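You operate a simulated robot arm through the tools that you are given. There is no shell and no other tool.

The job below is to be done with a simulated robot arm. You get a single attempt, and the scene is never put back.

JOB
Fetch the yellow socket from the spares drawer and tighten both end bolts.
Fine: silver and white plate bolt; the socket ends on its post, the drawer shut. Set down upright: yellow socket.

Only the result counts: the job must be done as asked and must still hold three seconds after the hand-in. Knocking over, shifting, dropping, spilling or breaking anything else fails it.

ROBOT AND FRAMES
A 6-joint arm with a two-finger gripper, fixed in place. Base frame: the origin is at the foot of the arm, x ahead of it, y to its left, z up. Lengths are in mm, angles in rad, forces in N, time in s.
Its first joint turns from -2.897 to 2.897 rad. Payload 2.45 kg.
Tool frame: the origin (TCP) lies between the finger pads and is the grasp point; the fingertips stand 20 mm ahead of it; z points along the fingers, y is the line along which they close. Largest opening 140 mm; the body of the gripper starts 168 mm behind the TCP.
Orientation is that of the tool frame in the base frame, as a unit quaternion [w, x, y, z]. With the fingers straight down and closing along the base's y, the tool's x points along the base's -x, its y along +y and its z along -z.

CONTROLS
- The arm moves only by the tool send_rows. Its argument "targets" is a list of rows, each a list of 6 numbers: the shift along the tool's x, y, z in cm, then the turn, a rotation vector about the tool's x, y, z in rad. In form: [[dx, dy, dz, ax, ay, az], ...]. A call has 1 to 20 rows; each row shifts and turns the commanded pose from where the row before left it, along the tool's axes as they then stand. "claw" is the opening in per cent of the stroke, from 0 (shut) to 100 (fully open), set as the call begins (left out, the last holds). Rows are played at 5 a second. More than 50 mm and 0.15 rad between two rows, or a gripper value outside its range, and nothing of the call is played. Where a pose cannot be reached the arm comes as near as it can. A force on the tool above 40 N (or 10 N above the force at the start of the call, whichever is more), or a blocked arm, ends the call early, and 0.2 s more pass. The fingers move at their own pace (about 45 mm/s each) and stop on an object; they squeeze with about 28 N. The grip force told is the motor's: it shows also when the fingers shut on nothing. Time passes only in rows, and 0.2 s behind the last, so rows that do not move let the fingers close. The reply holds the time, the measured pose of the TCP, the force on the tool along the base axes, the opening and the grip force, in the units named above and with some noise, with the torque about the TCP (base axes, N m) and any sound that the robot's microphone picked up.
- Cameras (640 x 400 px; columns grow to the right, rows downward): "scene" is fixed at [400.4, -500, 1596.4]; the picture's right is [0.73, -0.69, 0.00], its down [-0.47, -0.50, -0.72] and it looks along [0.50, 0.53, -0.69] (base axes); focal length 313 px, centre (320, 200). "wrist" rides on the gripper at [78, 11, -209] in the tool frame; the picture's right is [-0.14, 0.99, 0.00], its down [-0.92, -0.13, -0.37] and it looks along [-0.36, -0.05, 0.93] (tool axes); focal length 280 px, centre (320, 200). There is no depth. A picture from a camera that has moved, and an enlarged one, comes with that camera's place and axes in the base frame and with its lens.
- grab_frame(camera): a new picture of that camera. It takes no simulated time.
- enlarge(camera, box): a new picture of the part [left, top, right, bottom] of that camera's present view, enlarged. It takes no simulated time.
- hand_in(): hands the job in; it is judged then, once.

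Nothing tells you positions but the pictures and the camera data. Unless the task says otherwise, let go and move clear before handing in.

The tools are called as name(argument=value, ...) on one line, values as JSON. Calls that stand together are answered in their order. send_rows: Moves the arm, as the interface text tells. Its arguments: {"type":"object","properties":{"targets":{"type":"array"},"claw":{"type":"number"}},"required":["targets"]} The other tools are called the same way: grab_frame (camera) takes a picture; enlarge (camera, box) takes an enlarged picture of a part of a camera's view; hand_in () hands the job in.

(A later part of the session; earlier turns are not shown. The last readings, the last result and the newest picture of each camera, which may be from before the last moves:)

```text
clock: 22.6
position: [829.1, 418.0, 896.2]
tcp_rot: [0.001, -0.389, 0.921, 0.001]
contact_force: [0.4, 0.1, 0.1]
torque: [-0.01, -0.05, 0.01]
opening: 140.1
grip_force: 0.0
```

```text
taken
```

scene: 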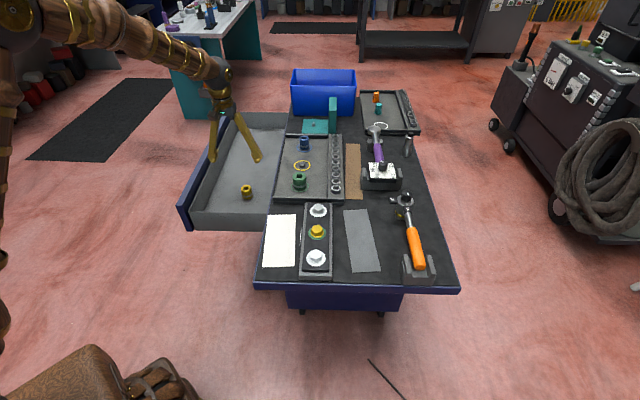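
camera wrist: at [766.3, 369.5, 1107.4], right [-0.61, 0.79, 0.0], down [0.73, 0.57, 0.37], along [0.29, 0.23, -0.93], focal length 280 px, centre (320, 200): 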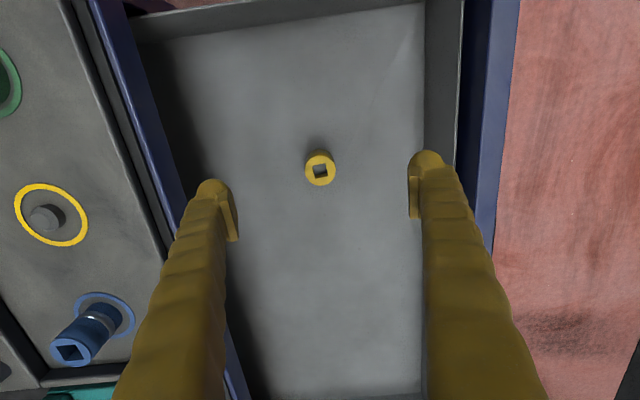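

enlarge(camera="wrist", box=[280, 120, 360, 210])

enlarge(camera="scene", box=[225, 170, 265, 210])

```text
4.44 times, centred on (320, 165) of wrist
camera zoom: at [766.3, 369.5, 1107.4], right [-0.61, 0.79, 0.0], down [0.73, 0.57, 0.37], along [0.29, 0.23, -0.93], focal length 1246 px, centre (320, 356)
```

zoom: 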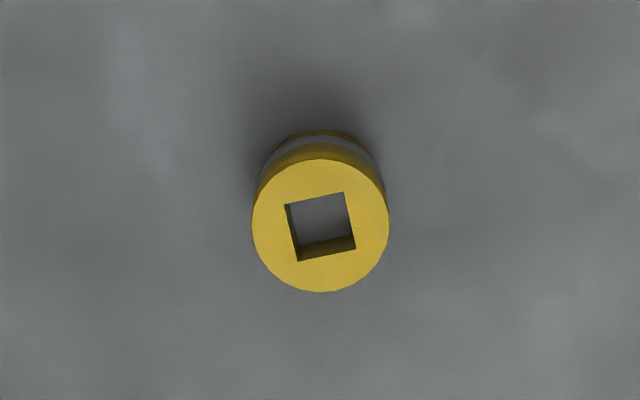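

```text
10.00 times, centred on (245, 190) of scene
camera zoom: at [400.4, -500.0, 1596.4], right [0.73, -0.69, 0.0], down [-0.47, -0.5, -0.72], along [0.5, 0.53, -0.69], focal length 3134 px, centre (1070, 300)
```

zoom: 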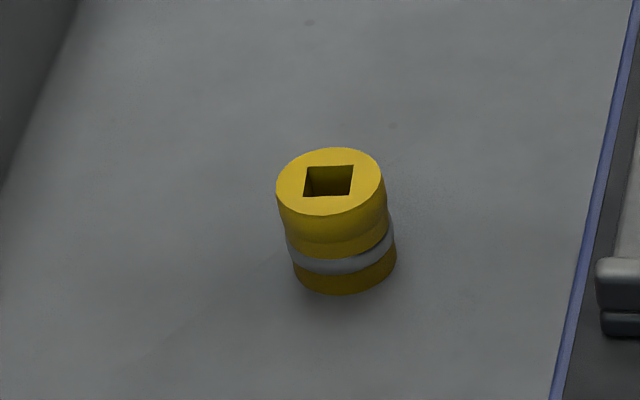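

The yellow socket stands upright near (855, 440), with its top at about z 710 and a diameter of about 46. Before grasping it, I want a close look at the orange ratchet and the bolts to settle how to tighten.

send_rows(targets=[[0, 0, -2.8, 0, 0, 0.147], [0, 0, -2.8, 0, 0, 0.147], [0, 0, -2.8, 0, 0, 0.147], [0, 0, -2.8, 0, 0, 0.147], [0, 0, -2.8, 0, 0, 0.147], [0, 0, -2.8, 0, 0, 0.147], [0, 0, -2.8, 0, 0, 0.147], [0, 0, -2.8, 0, 0, 0.147], [0, 0, -2.8, 0, 0, 0.147]])

send_rows(targets=[[-3.0, -3.23, 1.25, 0, 0, 0], [-3.0, -3.23, 1.25, 0, 0, 0], [-3.0, -3.23, 1.25, 0, 0, 0], [-3.0, -3.23, 1.25, 0, 0, 0], [-3.0, -3.23, 1.25, 0, 0, 0], [-3.0, -3.23, 1.25, 0, 0, 0], [-3.0, -3.23, 1.25, 0, 0, 0], [-3.0, -3.23, 1.25, 0, 0, 0], [-3.0, -3.23, 1.25, 0, 0, 0], [-3.0, -3.23, 1.25, 0, 0, 0], [-3.0, -3.23, 1.25, 0, 0, 0], [-3.0, -3.23, 1.25, 0, 0, 0], [0, 0, 0, 0, -0.15, 0], [0, 0, 0, 0, -0.15, 0], [0, 0, 0, 0, -0.15, 0], [0, 0, 0, 0, -0.15, 0]])

grab_frame(camera="wrist")

```text
clock: 24.6
position: [826.3, 417.6, 1150.4]
tcp_rot: [0.0, 0.261, 0.965, -0.001]
contact_force: [0.3, 0.1, -1.0]
torque: [-0.01, 0.0, 0.01]
opening: 140.1
grip_force: 0.1
```

```text
clock: 28.0
position: [943.2, -95.8, 1001.1]
tcp_rot: [0.286, 0.248, 0.922, -0.075]
contact_force: [-0.1, -0.3, -0.5]
torque: [0.04, 0.05, 0.0]
opening: 140.0
grip_force: 0.0
```

```text
taken
camera wrist: at [790.9, 4.9, 1129.3], right [0.6, 0.8, 0.08], down [0.41, -0.39, 0.82], along [0.69, -0.46, -0.56], focal length 280 px, centre (320, 200)
```

wrist: 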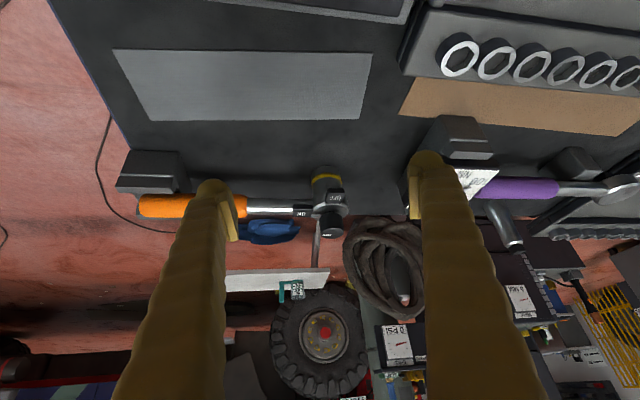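

enlarge(camera="wrist", box=[240, 140, 400, 250])

enlarge(camera="wrist", box=[400, 110, 560, 260])

enlarge(camera="wrist", box=[300, 155, 360, 245])

enlarge(camera="wrist", box=[100, 130, 260, 250])

```text
3.64 times, centred on (320, 195) of wrist
camera zoom: at [790.9, 4.9, 1129.3], right [0.6, 0.8, 0.08], down [0.41, -0.39, 0.82], along [0.69, -0.46, -0.56], focal length 1020 px, centre (320, 218)
```

zoom: 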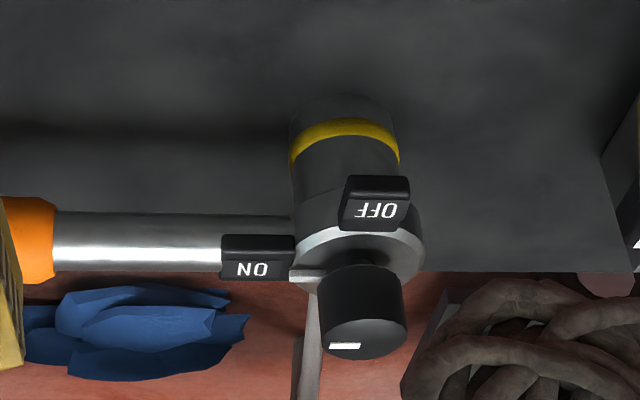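

```text
2.67 times, centred on (480, 185) of wrist
camera zoom: at [790.9, 4.9, 1129.3], right [0.6, 0.8, 0.08], down [0.41, -0.39, 0.82], along [0.69, -0.46, -0.56], focal length 748 px, centre (-107, 240)
```

zoom: 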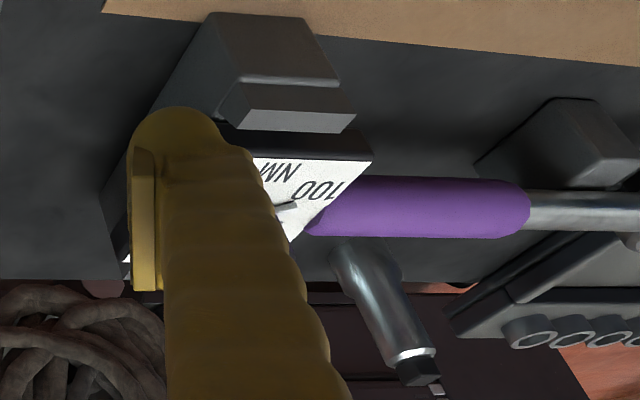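

```text
4.44 times, centred on (330, 200) of wrist
camera zoom: at [790.9, 4.9, 1129.3], right [0.6, 0.8, 0.08], down [0.41, -0.39, 0.82], along [0.69, -0.46, -0.56], focal length 1246 px, centre (276, 200)
```

zoom: 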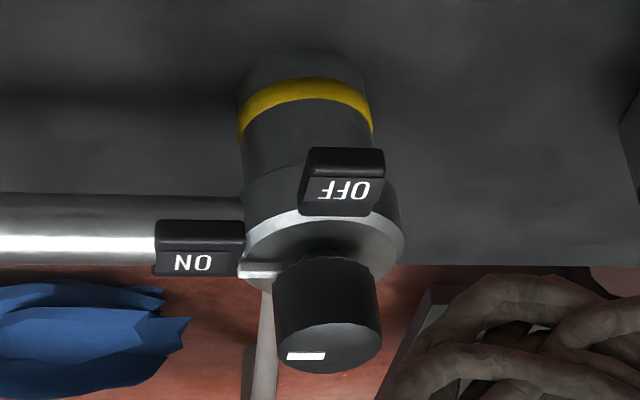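

```text
3.33 times, centred on (180, 190) of wrist
camera zoom: at [790.9, 4.9, 1129.3], right [0.6, 0.8, 0.08], down [0.41, -0.39, 0.82], along [0.69, -0.46, -0.56], focal length 935 px, centre (787, 233)
```

zoom: 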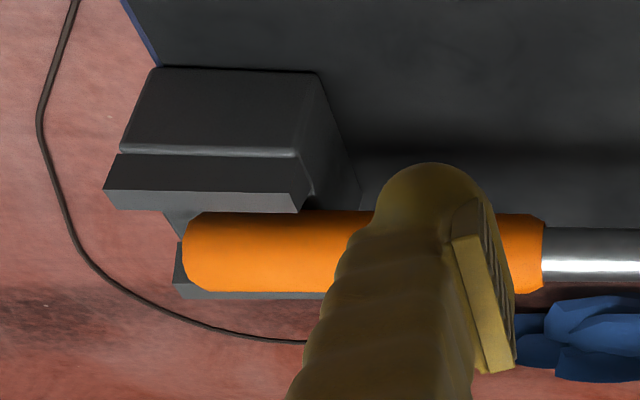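

The orange ratchet's head rests on a dark, yellow-banded stand and its selector is at ON. I'll first get the yellow socket, so I'm returning above the drawer.

send_rows(targets=[[0, 0, 0, 0, 0.15, 0], [0, 0, 0, 0, 0.15, 0], [0, 0, 0, 0, 0.15, 0], [0, 0, 0, 0, 0.15, 0], [2.88, 3.47, -0.5, 0, 0, 0], [2.88, 3.47, -0.5, 0, 0, 0], [2.88, 3.47, -0.5, 0, 0, 0], [2.88, 3.47, -0.5, 0, 0, 0], [2.88, 3.47, -0.5, 0, 0, 0], [2.88, 3.47, -0.5, 0, 0, 0], [2.88, 3.47, -0.5, 0, 0, 0], [2.88, 3.47, -0.5, 0, 0, 0], [2.88, 3.47, -0.5, 0, 0, 0], [2.88, 3.47, -0.5, 0, 0, 0], [2.88, 3.47, -0.5, 0, 0, 0], [2.88, 3.47, -0.5, 0, 0, 0]])

send_rows(targets=[[0, 0, 1.8, 0, 0, -0.147], [0, 0, 1.8, 0, 0, -0.147], [0, 0, 1.8, 0, 0, -0.147], [0, 0, 1.8, 0, 0, -0.147], [0, 0, 1.8, 0, 0, -0.147], [0, 0, 1.8, 0, 0, -0.147], [0, 0, 1.8, 0, 0, -0.147], [0, 0, 1.8, 0, 0, -0.147], [0, 0, 1.8, 0, 0, -0.137]])

grab_frame(camera="wrist")

```text
clock: 31.4
position: [854.3, 434.4, 1058.9]
tcp_rot: [0.0, 0.261, 0.965, 0.001]
contact_force: [-0.4, -1.1, 0.2]
torque: [0.06, 0.04, -0.01]
opening: 140.4
grip_force: 0.0
```

```text
clock: 33.4
position: [854.9, 437.9, 901.3]
tcp_rot: [0.0, -0.384, 0.923, 0.0]
contact_force: [-0.7, -0.5, 0.0]
torque: [0.0, 0.01, -0.01]
opening: 139.7
grip_force: 0.1
```

```text
taken
camera wrist: at [792.1, 389.9, 1109.2], right [-0.61, 0.8, 0.0], down [0.74, 0.56, 0.37], along [0.29, 0.22, -0.93], focal length 280 px, centre (320, 200)
```

wrist: 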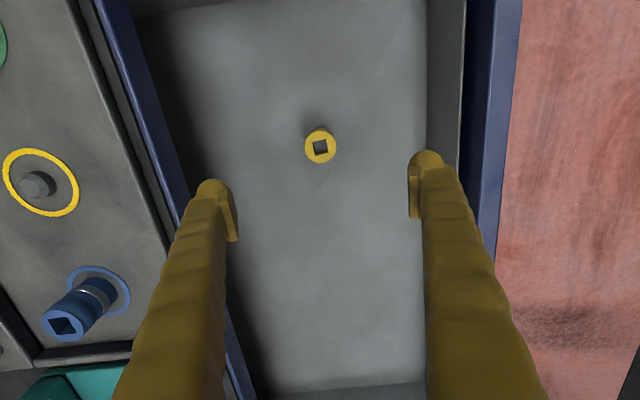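

The socket appears almost exactly below the tool. I'm zooming to fine-tune before going down.

enlarge(camera="wrist", box=[290, 115, 350, 175])

```text
6.67 times, centred on (320, 145) of wrist
camera zoom: at [792.1, 389.9, 1109.2], right [-0.61, 0.8, 0.0], down [0.74, 0.56, 0.37], along [0.29, 0.22, -0.93], focal length 1869 px, centre (320, 567)
```

zoom: 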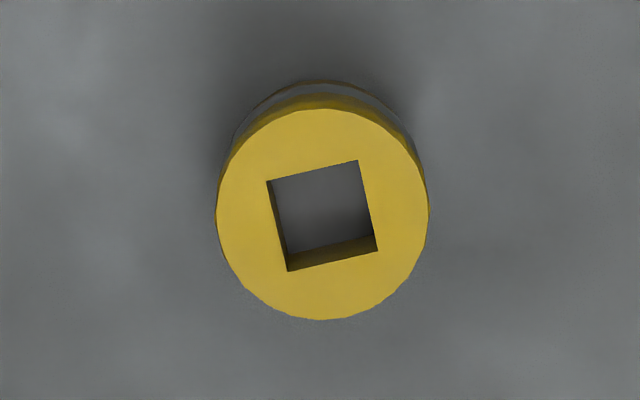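

send_rows(targets=[[0, 0, 4.0, 0, 0, 0], [0, 0, 4.0, 0, 0, 0], [0, 0, 4.0, 0, 0, 0], [0, 0, 3.0, 0, 0, 0]], claw=60)

grab_frame(camera="wrist")

enlarge(camera="scene", box=[215, 150, 275, 210])

```text
clock: 34.4
position: [855.8, 438.5, 748.1]
tcp_rot: [0.001, -0.383, 0.924, 0.0]
contact_force: [0.2, -0.1, 0.5]
torque: [0.01, -0.03, -0.02]
opening: 83.9
grip_force: 0.0
```

```text
taken
camera wrist: at [792.2, 390.5, 957.4], right [-0.6, 0.8, 0.0], down [0.74, 0.56, 0.37], along [0.29, 0.22, -0.93], focal length 280 px, centre (320, 200)
```

wrist: 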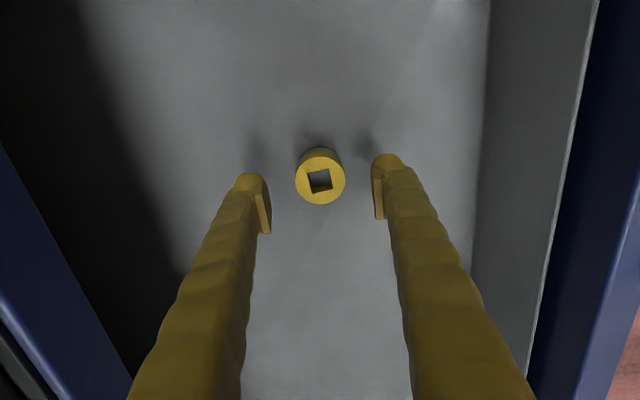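

```text
6.67 times, centred on (245, 180) of scene
camera zoom: at [400.4, -500.0, 1596.4], right [0.73, -0.69, 0.0], down [-0.47, -0.5, -0.72], along [0.5, 0.53, -0.69], focal length 2089 px, centre (820, 333)
```

zoom: 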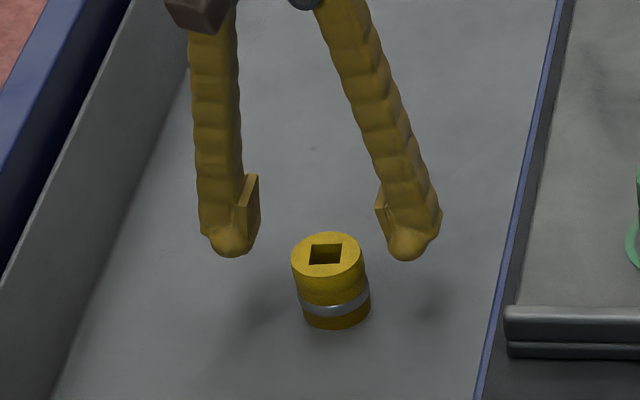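

The socket is centred between the fingers. I'm lowering to grasp height and closing.

send_rows(targets=[[0, 0, 2.5, 0, 0, 0], [0, 0, 2.5, 0, 0, 0], [0, 0, 0, 0, 0, 0]])

enlarge(camera="scene", box=[215, 150, 275, 210])

grab_frame(camera="wrist")

```text
clock: 35.2
position: [856.2, 434.1, 699.5]
tcp_rot: [0.001, -0.383, 0.924, 0.001]
contact_force: [0.6, -0.3, 0.2]
torque: [-0.02, -0.01, 0.02]
opening: 84.1
grip_force: 0.0
```

```text
6.67 times, centred on (245, 180) of scene
camera zoom: at [400.4, -500.0, 1596.4], right [0.73, -0.69, 0.0], down [-0.47, -0.5, -0.72], along [0.5, 0.53, -0.69], focal length 2089 px, centre (820, 333)
```

zoom: 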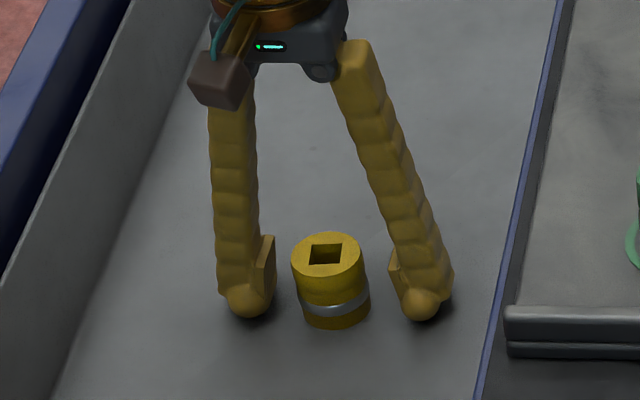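

```text
taken
camera wrist: at [792.3, 388.1, 908.3], right [-0.6, 0.8, 0.0], down [0.74, 0.56, 0.37], along [0.29, 0.22, -0.93], focal length 280 px, centre (320, 200)
```

wrist: 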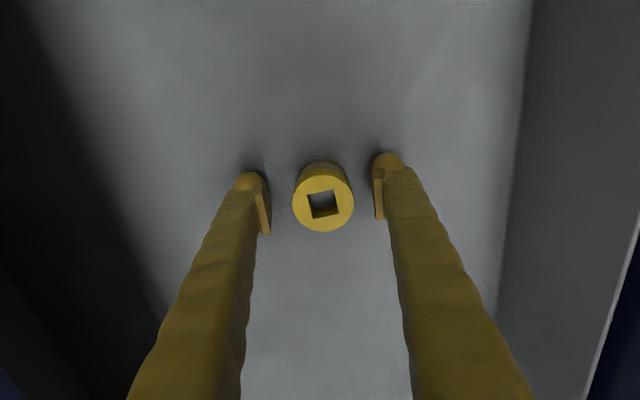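

send_rows(targets=[[0, 0, 0, 0, 0, 0], [0, 0, 0, 0, 0, 0], [0, 0, 0, 0, 0, 0], [0, 0, 0, 0, 0, 0], [0, 0, 0, 0, 0, 0]], claw=0)

grab_frame(camera="wrist")

```text
clock: 36.4
position: [854.5, 435.1, 698.8]
tcp_rot: [0.001, -0.384, 0.923, 0.0]
contact_force: [-0.2, -0.2, 0.4]
torque: [-0.03, 0.0, -0.03]
opening: 42.8
grip_force: 28.0
```

```text
taken
camera wrist: at [792.2, 388.1, 908.3], right [-0.6, 0.8, 0.0], down [0.74, 0.56, 0.37], along [0.29, 0.22, -0.93], focal length 280 px, centre (320, 200)
```

wrist: 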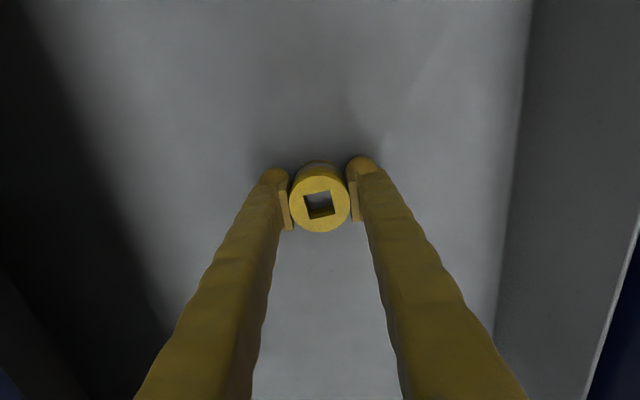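

The socket is gripped (42.8 mm across). I'm lifting it clear of the drawer.

send_rows(targets=[[0, 0, -1.0, 0, 0, 0], [0, 0, -3.0, 0, 0, 0], [0, 0, -4.5, 0, 0, 0], [0, 0, -4.5, 0, 0, 0], [0, 0, -4.5, 0, 0, 0], [0, 0, -4.5, 0, 0, 0], [0, 0, -4.5, 0, 0, 0], [0, 0, -4.5, 0, 0, 0]])

grab_frame(camera="wrist")

enlarge(camera="scene", box=[190, 60, 300, 240])

```text
clock: 38.2
position: [852.3, 438.3, 1009.0]
tcp_rot: [0.0, -0.383, 0.924, 0.001]
contact_force: [0.2, 0.8, -2.0]
torque: [-0.01, 0.0, 0.0]
opening: 42.4
grip_force: 28.2
```

```text
taken
camera wrist: at [790.1, 391.4, 1217.1], right [-0.6, 0.8, 0.0], down [0.74, 0.56, 0.37], along [0.29, 0.22, -0.93], focal length 280 px, centre (320, 200)
```

wrist: 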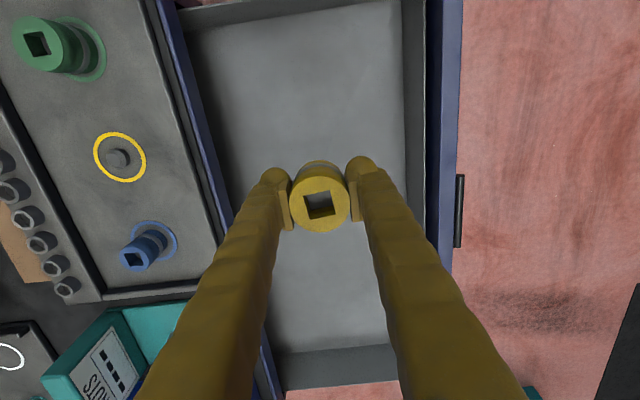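

```text
2.22 times, centred on (245, 150) of scene
camera zoom: at [400.4, -500.0, 1596.4], right [0.73, -0.69, 0.0], down [-0.47, -0.5, -0.72], along [0.5, 0.53, -0.69], focal length 696 px, centre (487, 311)
```

zoom: 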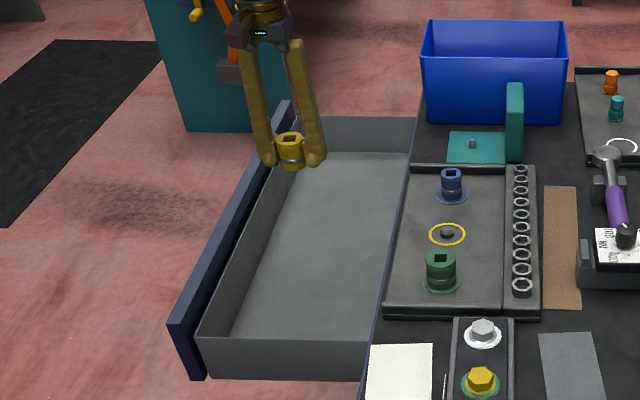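

enlarge(camera="scene", box=[215, 100, 275, 150])

enlarge(camera="wrist", box=[260, 140, 380, 250])

```text
8.00 times, centred on (245, 125) of scene
camera zoom: at [400.4, -500.0, 1596.4], right [0.73, -0.69, 0.0], down [-0.47, -0.5, -0.72], along [0.5, 0.53, -0.69], focal length 2507 px, centre (920, 800)
```

zoom: 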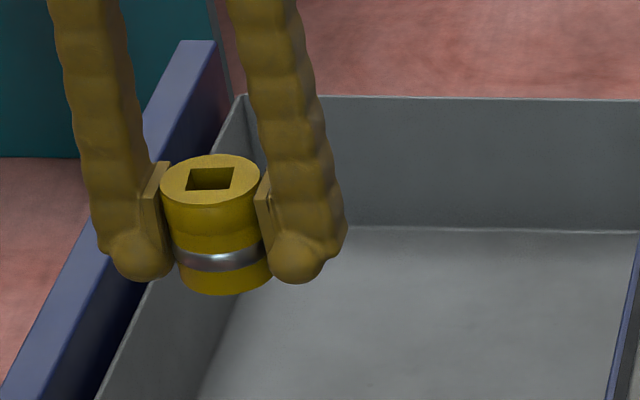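

```text
3.64 times, centred on (320, 195) of wrist
camera zoom: at [790.1, 391.4, 1217.1], right [-0.6, 0.8, 0.0], down [0.74, 0.56, 0.37], along [0.29, 0.22, -0.93], focal length 1020 px, centre (320, 218)
```

zoom: 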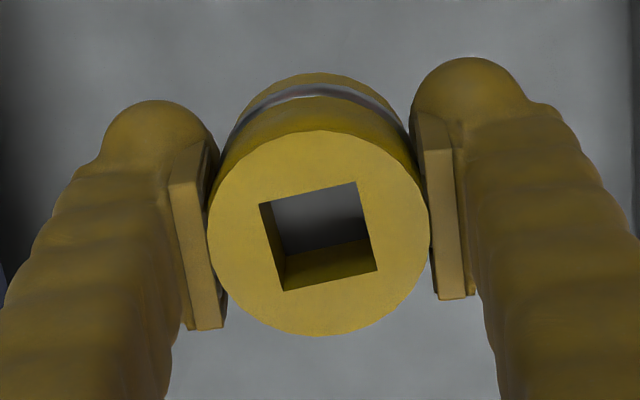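

The socket is held upright and straight, and weighs about 2 N. I'm carrying it to hover beside the bolts to measure the bolt heads.

send_rows(targets=[[3.94, -2.23, 0, 0, 0, 0], [3.94, -2.23, 0, 0, 0, 0], [3.94, -2.23, 0, 0, 0, 0], [3.94, -2.23, 0, 0, 0, 0], [3.94, -2.23, 0, 0, 0, 0], [3.94, -2.23, 0, 0, 0, 0], [3.94, -2.23, 0, 0, 0, 0], [3.94, -2.23, 0, 0, 0, 0], [3.94, -2.23, 0, 0, 0, 0], [3.94, -2.23, 0, 0, 0, 0], [3.94, -2.23, 0, 0, 0, 0], [0, 0, 0, 0, 0, 0]])

grab_frame(camera="wrist")

```text
clock: 40.8
position: [721.0, -43.9, 1008.3]
tcp_rot: [0.0, -0.383, 0.924, 0.0]
contact_force: [-0.7, -0.1, -2.7]
torque: [-0.02, -0.02, -0.01]
opening: 42.6
grip_force: 27.9
```

```text
taken
camera wrist: at [657.9, -91.7, 1217.4], right [-0.6, 0.8, 0.0], down [0.74, 0.56, 0.37], along [0.29, 0.22, -0.93], focal length 280 px, centre (320, 200)
```

wrist: 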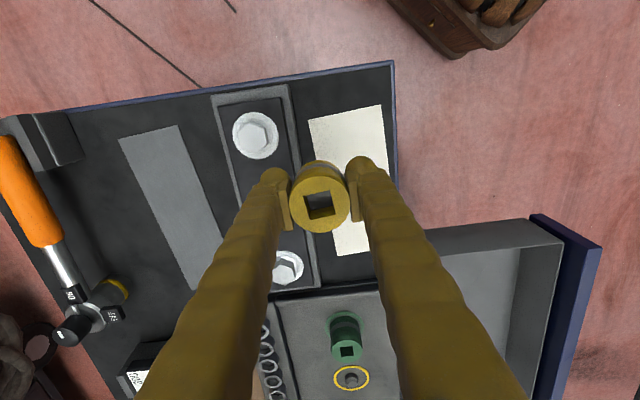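

enlarge(camera="wrist", box=[220, 100, 290, 170])

enlarge(camera="wrist", box=[255, 240, 325, 300])

enlarge(camera="scene", box=[300, 240, 335, 275])

enlarge(camera="scene", box=[300, 197, 335, 225])

```text
5.71 times, centred on (255, 135) of wrist
camera zoom: at [657.9, -91.7, 1217.4], right [-0.6, 0.8, 0.0], down [0.74, 0.56, 0.37], along [0.29, 0.22, -0.93], focal length 1602 px, centre (691, 571)
```

zoom: 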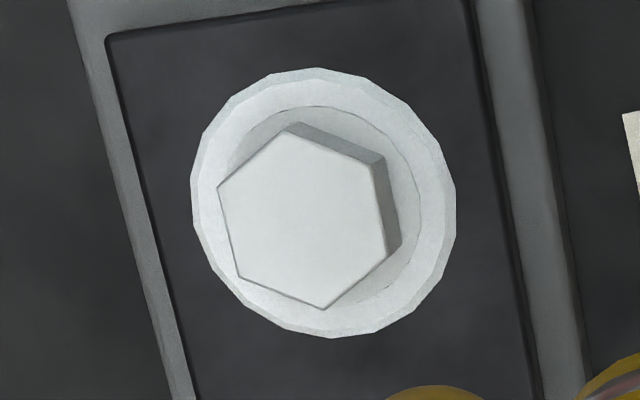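

```text
6.67 times, centred on (290, 270) of wrist
camera zoom: at [657.9, -91.7, 1217.4], right [-0.6, 0.8, 0.0], down [0.74, 0.56, 0.37], along [0.29, 0.22, -0.93], focal length 1869 px, centre (520, -267)
```

zoom: 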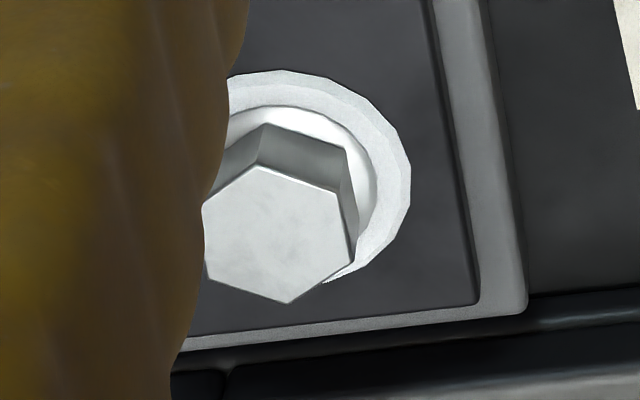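

```text
11.43 times, centred on (318, 258) of scene
camera zoom: at [400.4, -500.0, 1596.4], right [0.73, -0.69, 0.0], down [-0.47, -0.5, -0.72], along [0.5, 0.53, -0.69], focal length 3581 px, centre (349, -457)
```

zoom: 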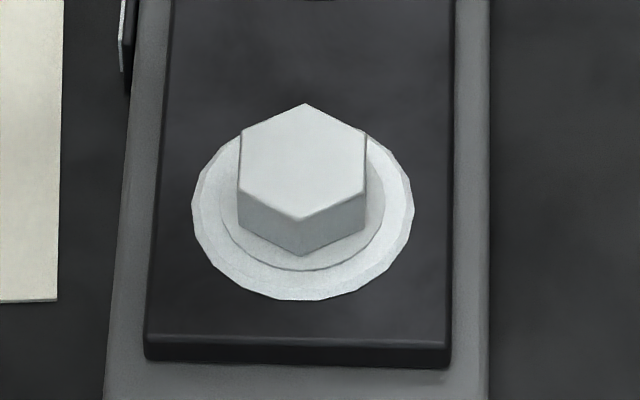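

```text
14.29 times, centred on (318, 211) of scene
camera zoom: at [400.4, -500.0, 1596.4], right [0.73, -0.69, 0.0], down [-0.47, -0.5, -0.72], along [0.5, 0.53, -0.69], focal length 4477 px, centre (356, 43)
```

zoom: 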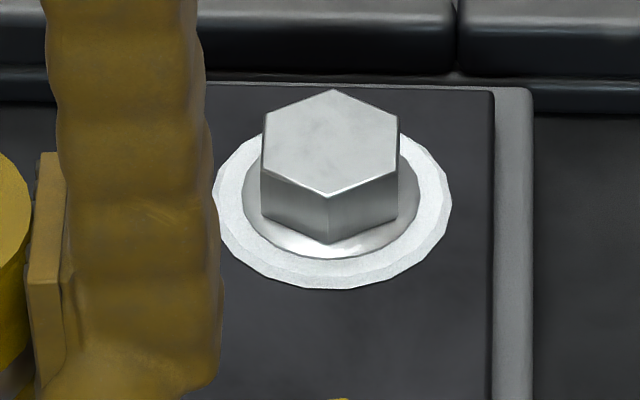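

Both end bolts are about 30 mm across flats, at about (744, -122) and (876, 10) with tops near z 900, and a corner pair along the bench axis. I'm turning the socket about 5° so its square lines up with the bench and hovering over the white bolt.

send_rows(targets=[[0, 0, 0, 0, 0, 0.094], [1.6, -3.74, 0, 0, 0, 0], [1.6, -3.74, 0, 0, 0, 0], [0, 0, 2.9, 0, 0, 0], [0, 0, 2.4, 0, 0, 0], [0, 0, 0, 0, 0, 0]])

grab_frame(camera="wrist")

enlarge(camera="scene", box=[280, 210, 350, 280])

```text
clock: 42.2
position: [743.4, -121.0, 955.6]
tcp_rot: [0.001, -0.34, 0.941, 0.0]
contact_force: [-0.2, 0.4, -1.5]
torque: [0.01, 0.01, 0.0]
opening: 42.5
grip_force: 27.8
```

```text
taken
camera wrist: at [676.2, -162.4, 1164.3], right [-0.53, 0.85, 0.0], down [0.79, 0.49, 0.37], along [0.31, 0.2, -0.93], focal length 280 px, centre (320, 200)
```

wrist: 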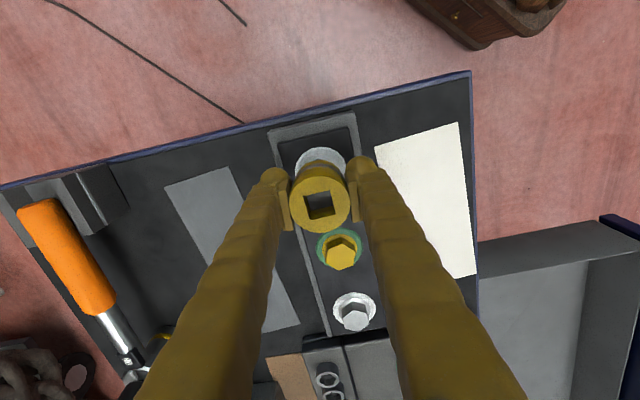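

```text
5.71 times, centred on (315, 245) of scene
camera zoom: at [400.4, -500.0, 1596.4], right [0.73, -0.69, 0.0], down [-0.47, -0.5, -0.72], along [0.5, 0.53, -0.69], focal length 1791 px, centre (349, -57)
```

zoom: 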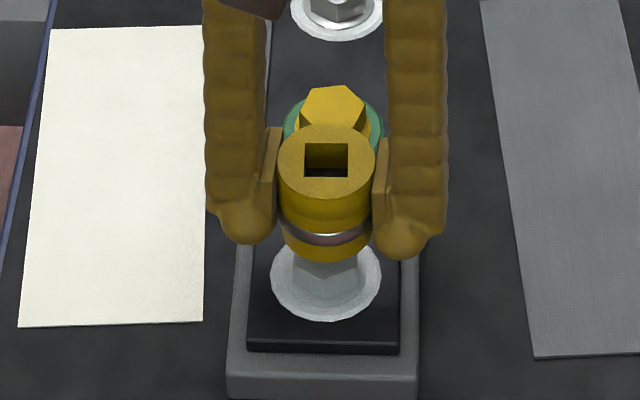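

The socket sits over the white bolt, aligned in the scene view. I'm lowering slowly to feel for contact.

send_rows(targets=[[0, 0, 0.5, 0, 0, 0], [0, 0, 0.5, 0, 0, 0], [0, 0, 0.5, 0, 0, 0], [0, 0, 0.2, 0, 0, 0], [0, 0, 0.2, 0, 0, 0], [0, 0, 0.2, 0, 0, 0]])

enlarge(camera="scene", box=[280, 210, 350, 280])

```text
clock: 43.6
position: [745.1, -121.0, 933.2]
tcp_rot: [0.0, -0.34, 0.94, 0.0]
contact_force: [0.4, -0.1, -1.1]
torque: [0.01, -0.02, 0.0]
opening: 42.7
grip_force: 28.3
```

```text
5.71 times, centred on (315, 245) of scene
camera zoom: at [400.4, -500.0, 1596.4], right [0.73, -0.69, 0.0], down [-0.47, -0.5, -0.72], along [0.5, 0.53, -0.69], focal length 1791 px, centre (349, -57)
```

zoom: 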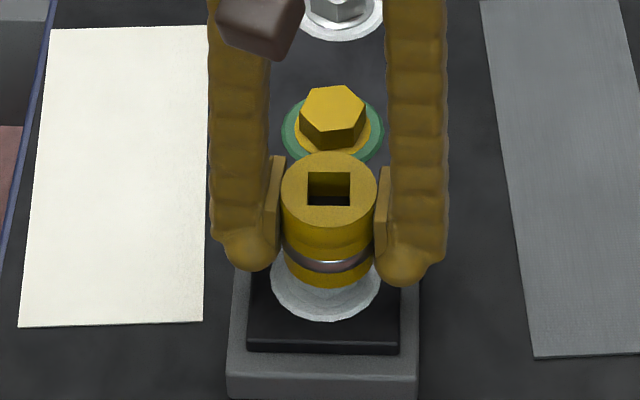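

send_rows(targets=[[0, 0, 0.2, 0, 0, 0], [0, 0, 0.2, 0, 0, 0], [0, 0, 0.2, 0, 0, 0]])

send_rows(targets=[[0, 0, 0.2, 0, 0, 0], [0, 0, 0.2, 0, 0, 0]])

enlarge(camera="scene", box=[280, 210, 350, 280])

```text
clock: 44.4
position: [746.7, -121.9, 928.3]
tcp_rot: [0.002, -0.34, 0.94, 0.0]
contact_force: [-4.0, 0.5, 22.9]
torque: [0.26, 0.16, -0.08]
opening: 42.8
grip_force: 27.9
```

```text
clock: 45.0
position: [744.9, -122.9, 926.1]
tcp_rot: [0.002, -0.34, 0.94, 0.0]
contact_force: [7.0, -2.5, 22.4]
torque: [0.19, 0.11, -0.07]
opening: 42.8
grip_force: 28.5
```

```text
5.71 times, centred on (315, 245) of scene
camera zoom: at [400.4, -500.0, 1596.4], right [0.73, -0.69, 0.0], down [-0.47, -0.5, -0.72], along [0.5, 0.53, -0.69], focal length 1791 px, centre (349, -57)
```

zoom: 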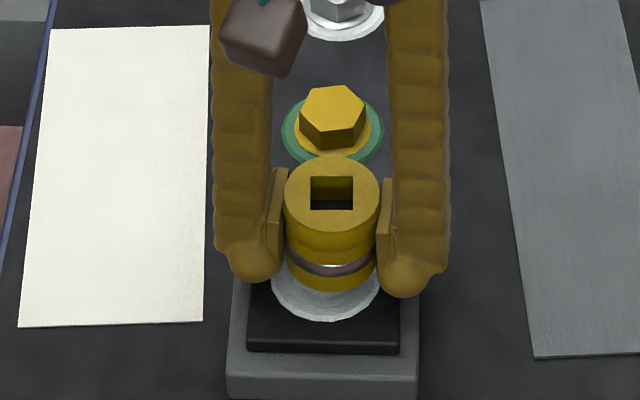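

Contact came at about z 930 with the load on the arm-facing side, so the socket is roughly 3 mm off toward the far side. I'm lifting slightly, shifting and trying again.

send_rows(targets=[[0, 0, -0.4, 0, 0, 0], [0, 0, -0.5, 0, 0, 0], [0.02, 0.28, 0, 0, 0, 0], [0, 0, 0, 0, 0, 0]])

enlarge(camera="scene", box=[280, 210, 350, 280])

enlarge(camera="wrist", box=[260, 130, 380, 250])

```text
clock: 46.0
position: [742.6, -119.0, 931.9]
tcp_rot: [0.001, -0.339, 0.941, 0.0]
contact_force: [-0.1, 0.0, -1.7]
torque: [-0.03, -0.03, -0.01]
opening: 42.6
grip_force: 28.2
```

```text
5.71 times, centred on (315, 245) of scene
camera zoom: at [400.4, -500.0, 1596.4], right [0.73, -0.69, 0.0], down [-0.47, -0.5, -0.72], along [0.5, 0.53, -0.69], focal length 1791 px, centre (349, -57)
```

zoom: 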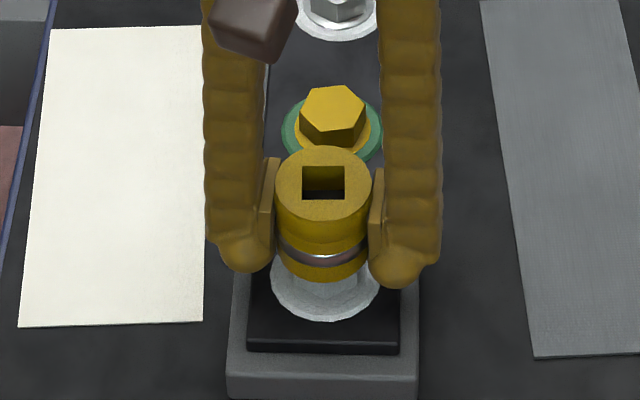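

```text
3.33 times, centred on (320, 190) of wrist
camera zoom: at [675.8, -160.6, 1141.5], right [-0.53, 0.85, 0.0], down [0.79, 0.49, 0.37], along [0.31, 0.2, -0.93], focal length 935 px, centre (320, 233)
```

zoom: 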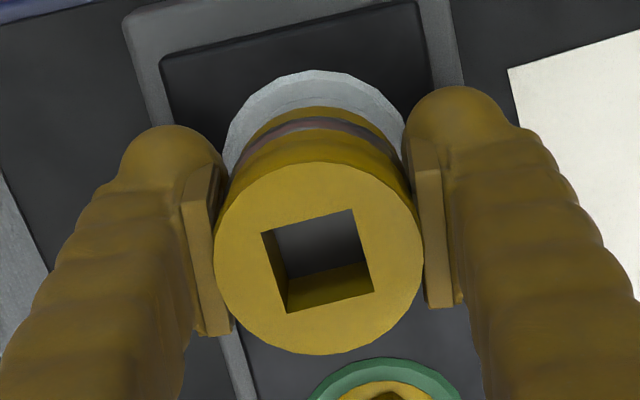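

enlarge(camera="scene", box=[300, 230, 335, 270])

```text
10.00 times, centred on (318, 250) of scene
camera zoom: at [400.4, -500.0, 1596.4], right [0.73, -0.69, 0.0], down [-0.47, -0.5, -0.72], along [0.5, 0.53, -0.69], focal length 3134 px, centre (345, -300)
```

zoom: 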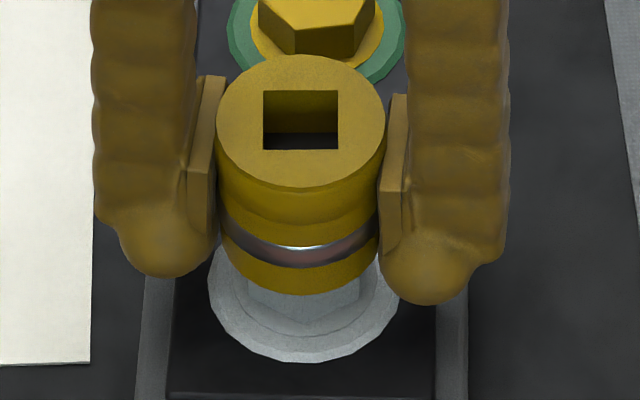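

Laterally it matches the bolt now, but the wrist view suggests it is about 2 mm short along the bench. I'm shifting that way and lowering again.

send_rows(targets=[[-0.2, 0.02, 0, 0, 0, 0], [0, 0, 0.2, 0, 0, 0], [0, 0, 0.2, 0, 0, 0], [0, 0, 0.2, 0, 0, 0], [0, 0, 0.15, 0, 0, 0]])

send_rows(targets=[[0, 0, 0.15, 0, 0, 0], [0, 0, 0.15, 0, 0, 0]])

enlarge(camera="scene", box=[300, 230, 335, 270])

```text
clock: 47.2
position: [745.4, -117.6, 925.2]
tcp_rot: [0.0, -0.34, 0.94, 0.001]
contact_force: [0.7, 0.3, -1.2]
torque: [0.01, 0.04, -0.02]
opening: 42.5
grip_force: 28.0
```

```text
clock: 47.8
position: [744.6, -118.0, 924.1]
tcp_rot: [0.002, -0.341, 0.94, -0.001]
contact_force: [0.4, -6.0, 21.2]
torque: [-0.19, 0.35, 0.03]
opening: 42.8
grip_force: 27.8
```

```text
10.00 times, centred on (318, 250) of scene
camera zoom: at [400.4, -500.0, 1596.4], right [0.73, -0.69, 0.0], down [-0.47, -0.5, -0.72], along [0.5, 0.53, -0.69], focal length 3134 px, centre (345, -300)
```

zoom: 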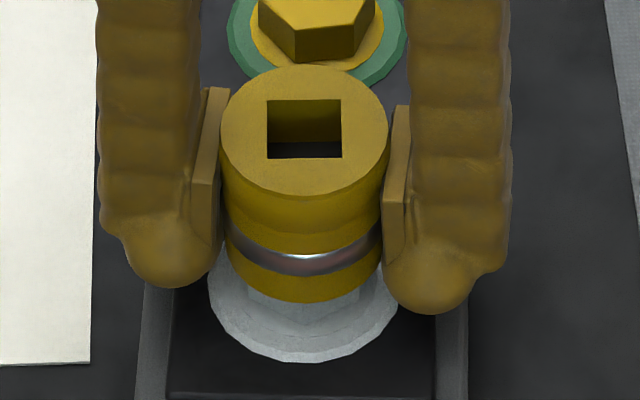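

It stops on the bolt top again, so the hex may be turned relative to the square. I'll lift off and show the socket's underside to the scene camera to see the hex opening.

send_rows(targets=[[0, 0, -1.0, 0, 0, 0], [0, 0, -2.5, 0, 0, 0], [0, 0, -4.5, 0, 0, 0.15], [0, 0, -4.5, 0, 0, 0.15], [0, 0, -4.5, 0, 0, 0.15], [0, 0, -4.5, 0, 0, 0.15], [0, 0, -4.5, 0, 0, 0.15], [0, 0, -4.5, 0, 0, 0.15], [0, 0, -4.5, 0, 0, 0.15], [0, 0, -4.5, 0, 0, 0], [0, 0, -4.5, 0, 0, 0], [0, 0, -4.0, 0, 0, 0]])

send_rows(targets=[[3.95, 1.73, 0, 0, 0, 0], [3.95, 1.73, 0, 0, 0, 0], [3.95, 1.73, 0, 0, 0, 0], [3.95, 1.73, 0, 0, 0, 0], [0, 0, 0, 0.15, 0, 0], [0, 0, 0, 0.15, 0, 0], [0, 0, 0, 0.15, 0, 0], [0, 0, 0, 0.15, 0, 0], [0, 0, 0, 0.15, 0, 0], [0, 0, 0, 0.15, 0, 0], [0, 0, 0, 0.15, 0, 0], [0, 0, 0, 0.15, 0, 0]])

grab_frame(camera="scene")

```text
clock: 50.4
position: [744.1, -120.3, 1402.2]
tcp_rot: [0.0, 0.177, 0.984, 0.002]
contact_force: [-0.5, 0.6, -2.0]
torque: [0.01, 0.02, 0.04]
opening: 42.7
grip_force: 28.2
```

```text
clock: 53.0
position: [622.7, -39.6, 1360.4]
tcp_rot: [-0.09, 0.142, 0.816, -0.553]
contact_force: [0.4, -0.1, -1.0]
torque: [0.02, -0.01, 0.03]
opening: 42.5
grip_force: 27.9
out of reach, approached as far as the arm can: row 11, 12
```

```text
taken
```

scene: 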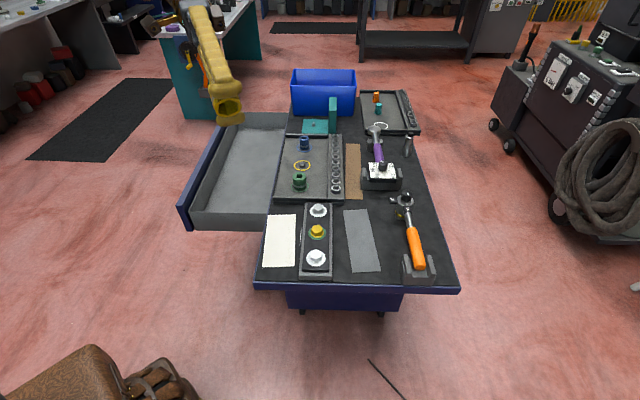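

enlarge(camera="scene", box=[205, 85, 255, 130])

```text
8.89 times, centred on (230, 108) of scene
camera zoom: at [400.4, -500.0, 1596.4], right [0.73, -0.69, 0.0], down [-0.47, -0.5, -0.72], along [0.5, 0.53, -0.69], focal length 2786 px, centre (1120, 1022)
```

zoom: 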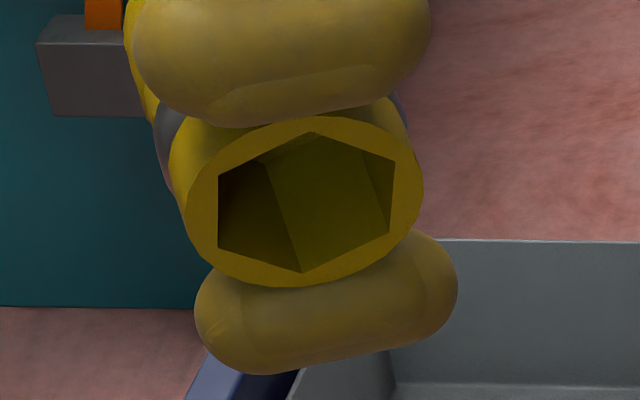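

The underside shows the hex clearly: its corners lie along the closing direction, so at the last try it was about 30° off from the bolt. I'm enlarging further to measure the exact angle.

enlarge(camera="scene", box=[215, 95, 245, 118])

enlarge(camera="wrist", box=[265, 150, 375, 250])

```text
16.00 times, centred on (230, 106) of scene
camera zoom: at [400.4, -500.0, 1596.4], right [0.73, -0.69, 0.0], down [-0.47, -0.5, -0.72], along [0.5, 0.53, -0.69], focal length 5014 px, centre (1760, 1696)
```

zoom: 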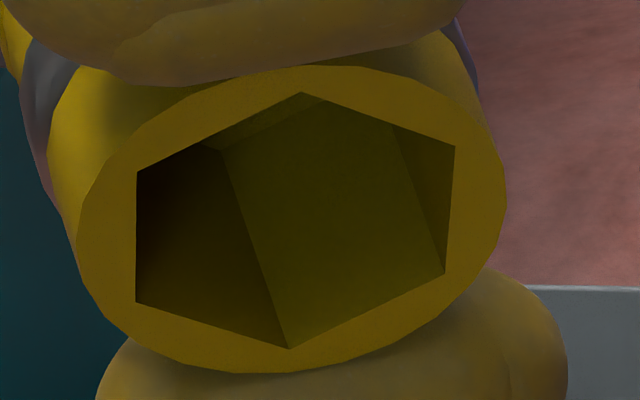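

```text
4.00 times, centred on (320, 200) of wrist
camera zoom: at [614.3, 173.0, 1426.8], right [0.26, 0.3, -0.92], down [0.96, -0.03, 0.26], along [0.05, -0.95, -0.3], focal length 1122 px, centre (320, 200)
```

zoom: 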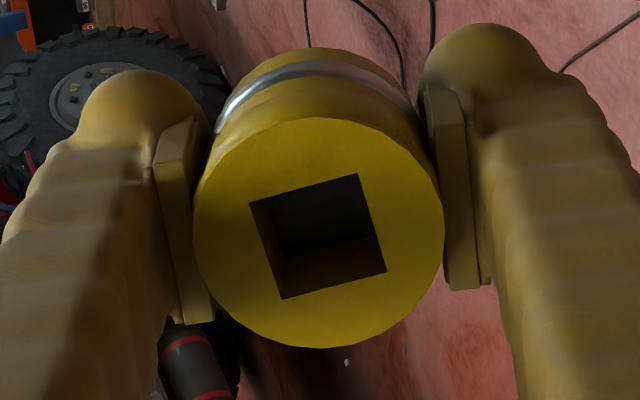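

The hex corners sit 9° off the finger closing line and the opening is about 31.4 mm across flats against a 30.3 mm bolt. I'm turning the tool upright and to a yaw where the hex matches the bolt, leaving plenty of clockwise travel.

send_rows(targets=[[0, 0, 0, -0.15, 0, 0], [0, 0, 0, -0.15, 0, 0], [0, 0, 0, -0.15, 0, 0], [0, 0, 0, -0.15, 0, 0], [0, 0, 0, -0.15, 0, 0], [0, 0, 0, -0.15, 0, 0], [0, 0, 0, -0.15, 0, 0], [0, 0, 0, -0.15, 0, 0], [0, 0, 0, 0, 0, 0]])

send_rows(targets=[[0, 0, 2, 0, 0, -0.15], [0, 0, 2, 0, 0, -0.15], [0, 0, 2, 0, 0, -0.15], [0, 0, 2, 0, 0, -0.15], [0, 0, 2, 0, 0, -0.15], [0, 0, 2, 0, 0, -0.15], [0, 0, 2, 0, 0, -0.15], [0, 0, 2, 0, 0, -0.15], [0, 0, 2, 0, 0, -0.15], [0, 0, 2, 0, 0, -0.15], [0, 0, 2, 0, 0, -0.15], [0, 0, 2, 0, 0, -0.15], [0, 0, 2, 0, 0, -0.15], [0, 0, 2, 0, 0, -0.15], [0, 0, 2, 0, 0, -0.15], [0, 0, 2, 0, 0, -0.15], [0, 0, 2, 0, 0, -0.15]])

grab_frame(camera="wrist")

```text
clock: 55.0
position: [622.3, -39.7, 1360.4]
tcp_rot: [0.001, 0.178, 0.984, 0.001]
contact_force: [-0.3, 0.4, -1.2]
torque: [0.0, 0.01, 0.0]
opening: 42.3
grip_force: 27.9
```

```text
clock: 58.6
position: [623.0, -40.5, 1021.0]
tcp_rot: [-0.001, 0.89, -0.457, 0.0]
contact_force: [-0.6, 0.0, -1.4]
torque: [-0.01, -0.04, 0.04]
opening: 42.6
grip_force: 28.1
```

```text
taken
camera wrist: at [659.1, -109.4, 1229.4], right [-0.88, -0.47, 0.0], down [-0.43, 0.82, 0.37], along [-0.17, 0.33, -0.93], focal length 280 px, centre (320, 200)
```

wrist: 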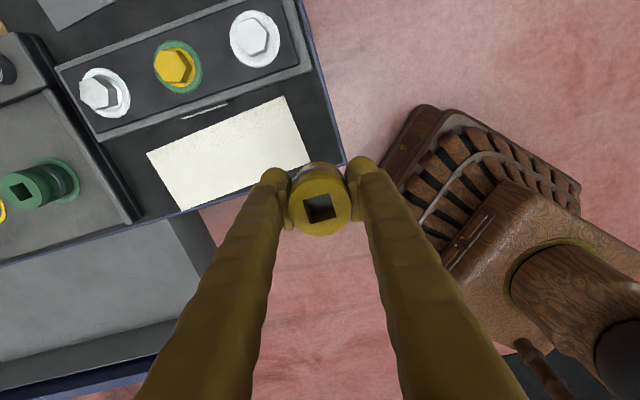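

The wrist took the turn without a limit. I'm moving over the white bolt and checking alignment with both cameras.

send_rows(targets=[[3.39, -1.27, 0, 0, 0, 0], [3.39, -1.27, 0, 0, 0, 0], [3.39, -1.27, 0, 0, 0, 0], [3.39, -1.27, 0, 0, 0, 0], [0, 0, 4.0, 0, 0, 0], [0, 0, 4.0, 0, 0, 0], [0, 0, 0, 0, 0, 0]])

enlarge(camera="scene", box=[300, 230, 335, 270])

enlarge(camera="wrist", box=[265, 130, 375, 250])

```text
clock: 60.2
position: [742.2, -121.1, 939.6]
tcp_rot: [-0.001, 0.889, -0.457, 0.001]
contact_force: [-0.8, -0.4, -1.6]
torque: [-0.01, 0.0, -0.01]
opening: 42.3
grip_force: 28.1
```

```text
10.00 times, centred on (318, 250) of scene
camera zoom: at [400.4, -500.0, 1596.4], right [0.73, -0.69, 0.0], down [-0.47, -0.5, -0.72], along [0.5, 0.53, -0.69], focal length 3134 px, centre (345, -300)
```

zoom: 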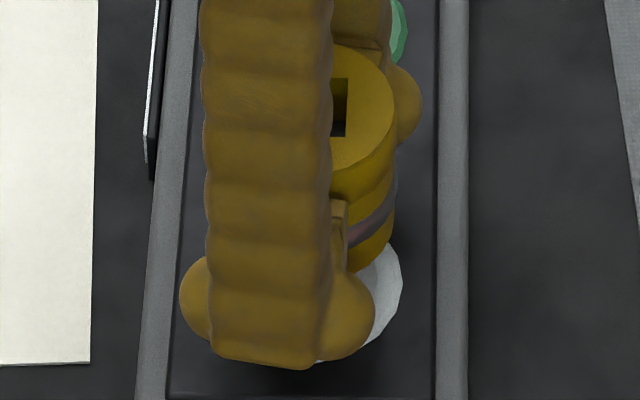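

```text
3.33 times, centred on (320, 190) of wrist
camera zoom: at [778.5, -190.8, 1147.7], right [-0.89, -0.46, 0.0], down [-0.43, 0.82, 0.37], along [-0.17, 0.33, -0.93], focal length 935 px, centre (320, 233)
```

zoom: 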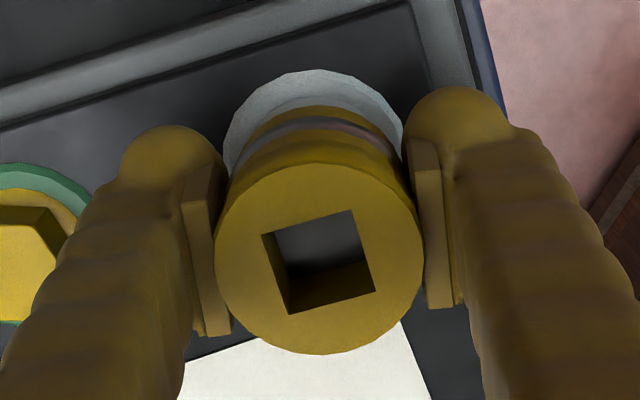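

The socket is about 2.5 mm off across and 3 mm off along the bench. I'm correcting both and checking again.

send_rows(targets=[[-0.29, -0.25, 0, 0, 0, 0], [0, 0, 0.8, 0, 0, 0], [0, 0, 0, 0, 0, 0]])

enlarge(camera="scene", box=[300, 230, 335, 270])

enlarge(camera="wrist", box=[265, 130, 375, 250])

```text
clock: 61.0
position: [741.6, -117.1, 931.0]
tcp_rot: [-0.001, 0.889, -0.458, 0.001]
contact_force: [0.5, 0.1, -2.1]
torque: [-0.02, 0.03, -0.02]
opening: 42.4
grip_force: 28.6
```

```text
10.00 times, centred on (318, 250) of scene
camera zoom: at [400.4, -500.0, 1596.4], right [0.73, -0.69, 0.0], down [-0.47, -0.5, -0.72], along [0.5, 0.53, -0.69], focal length 3134 px, centre (345, -300)
```

zoom: 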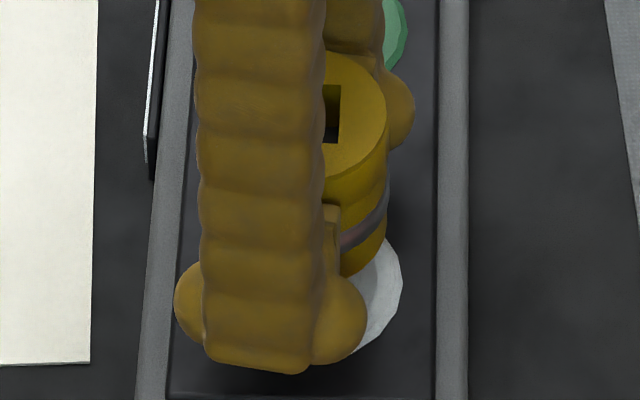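

```text
3.33 times, centred on (320, 190) of wrist
camera zoom: at [779.5, -186.9, 1140.6], right [-0.89, -0.46, 0.0], down [-0.43, 0.82, 0.37], along [-0.17, 0.33, -0.93], focal length 935 px, centre (320, 233)
```

zoom: 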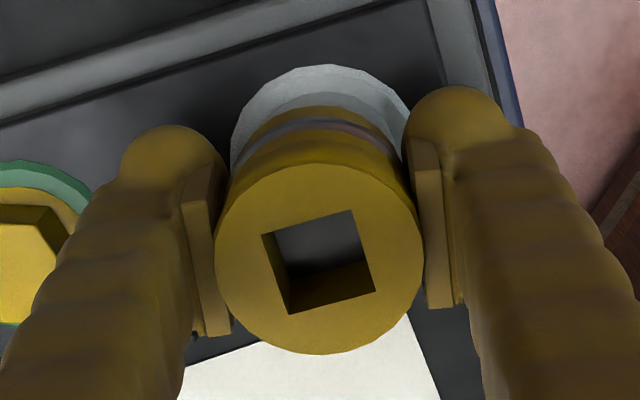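

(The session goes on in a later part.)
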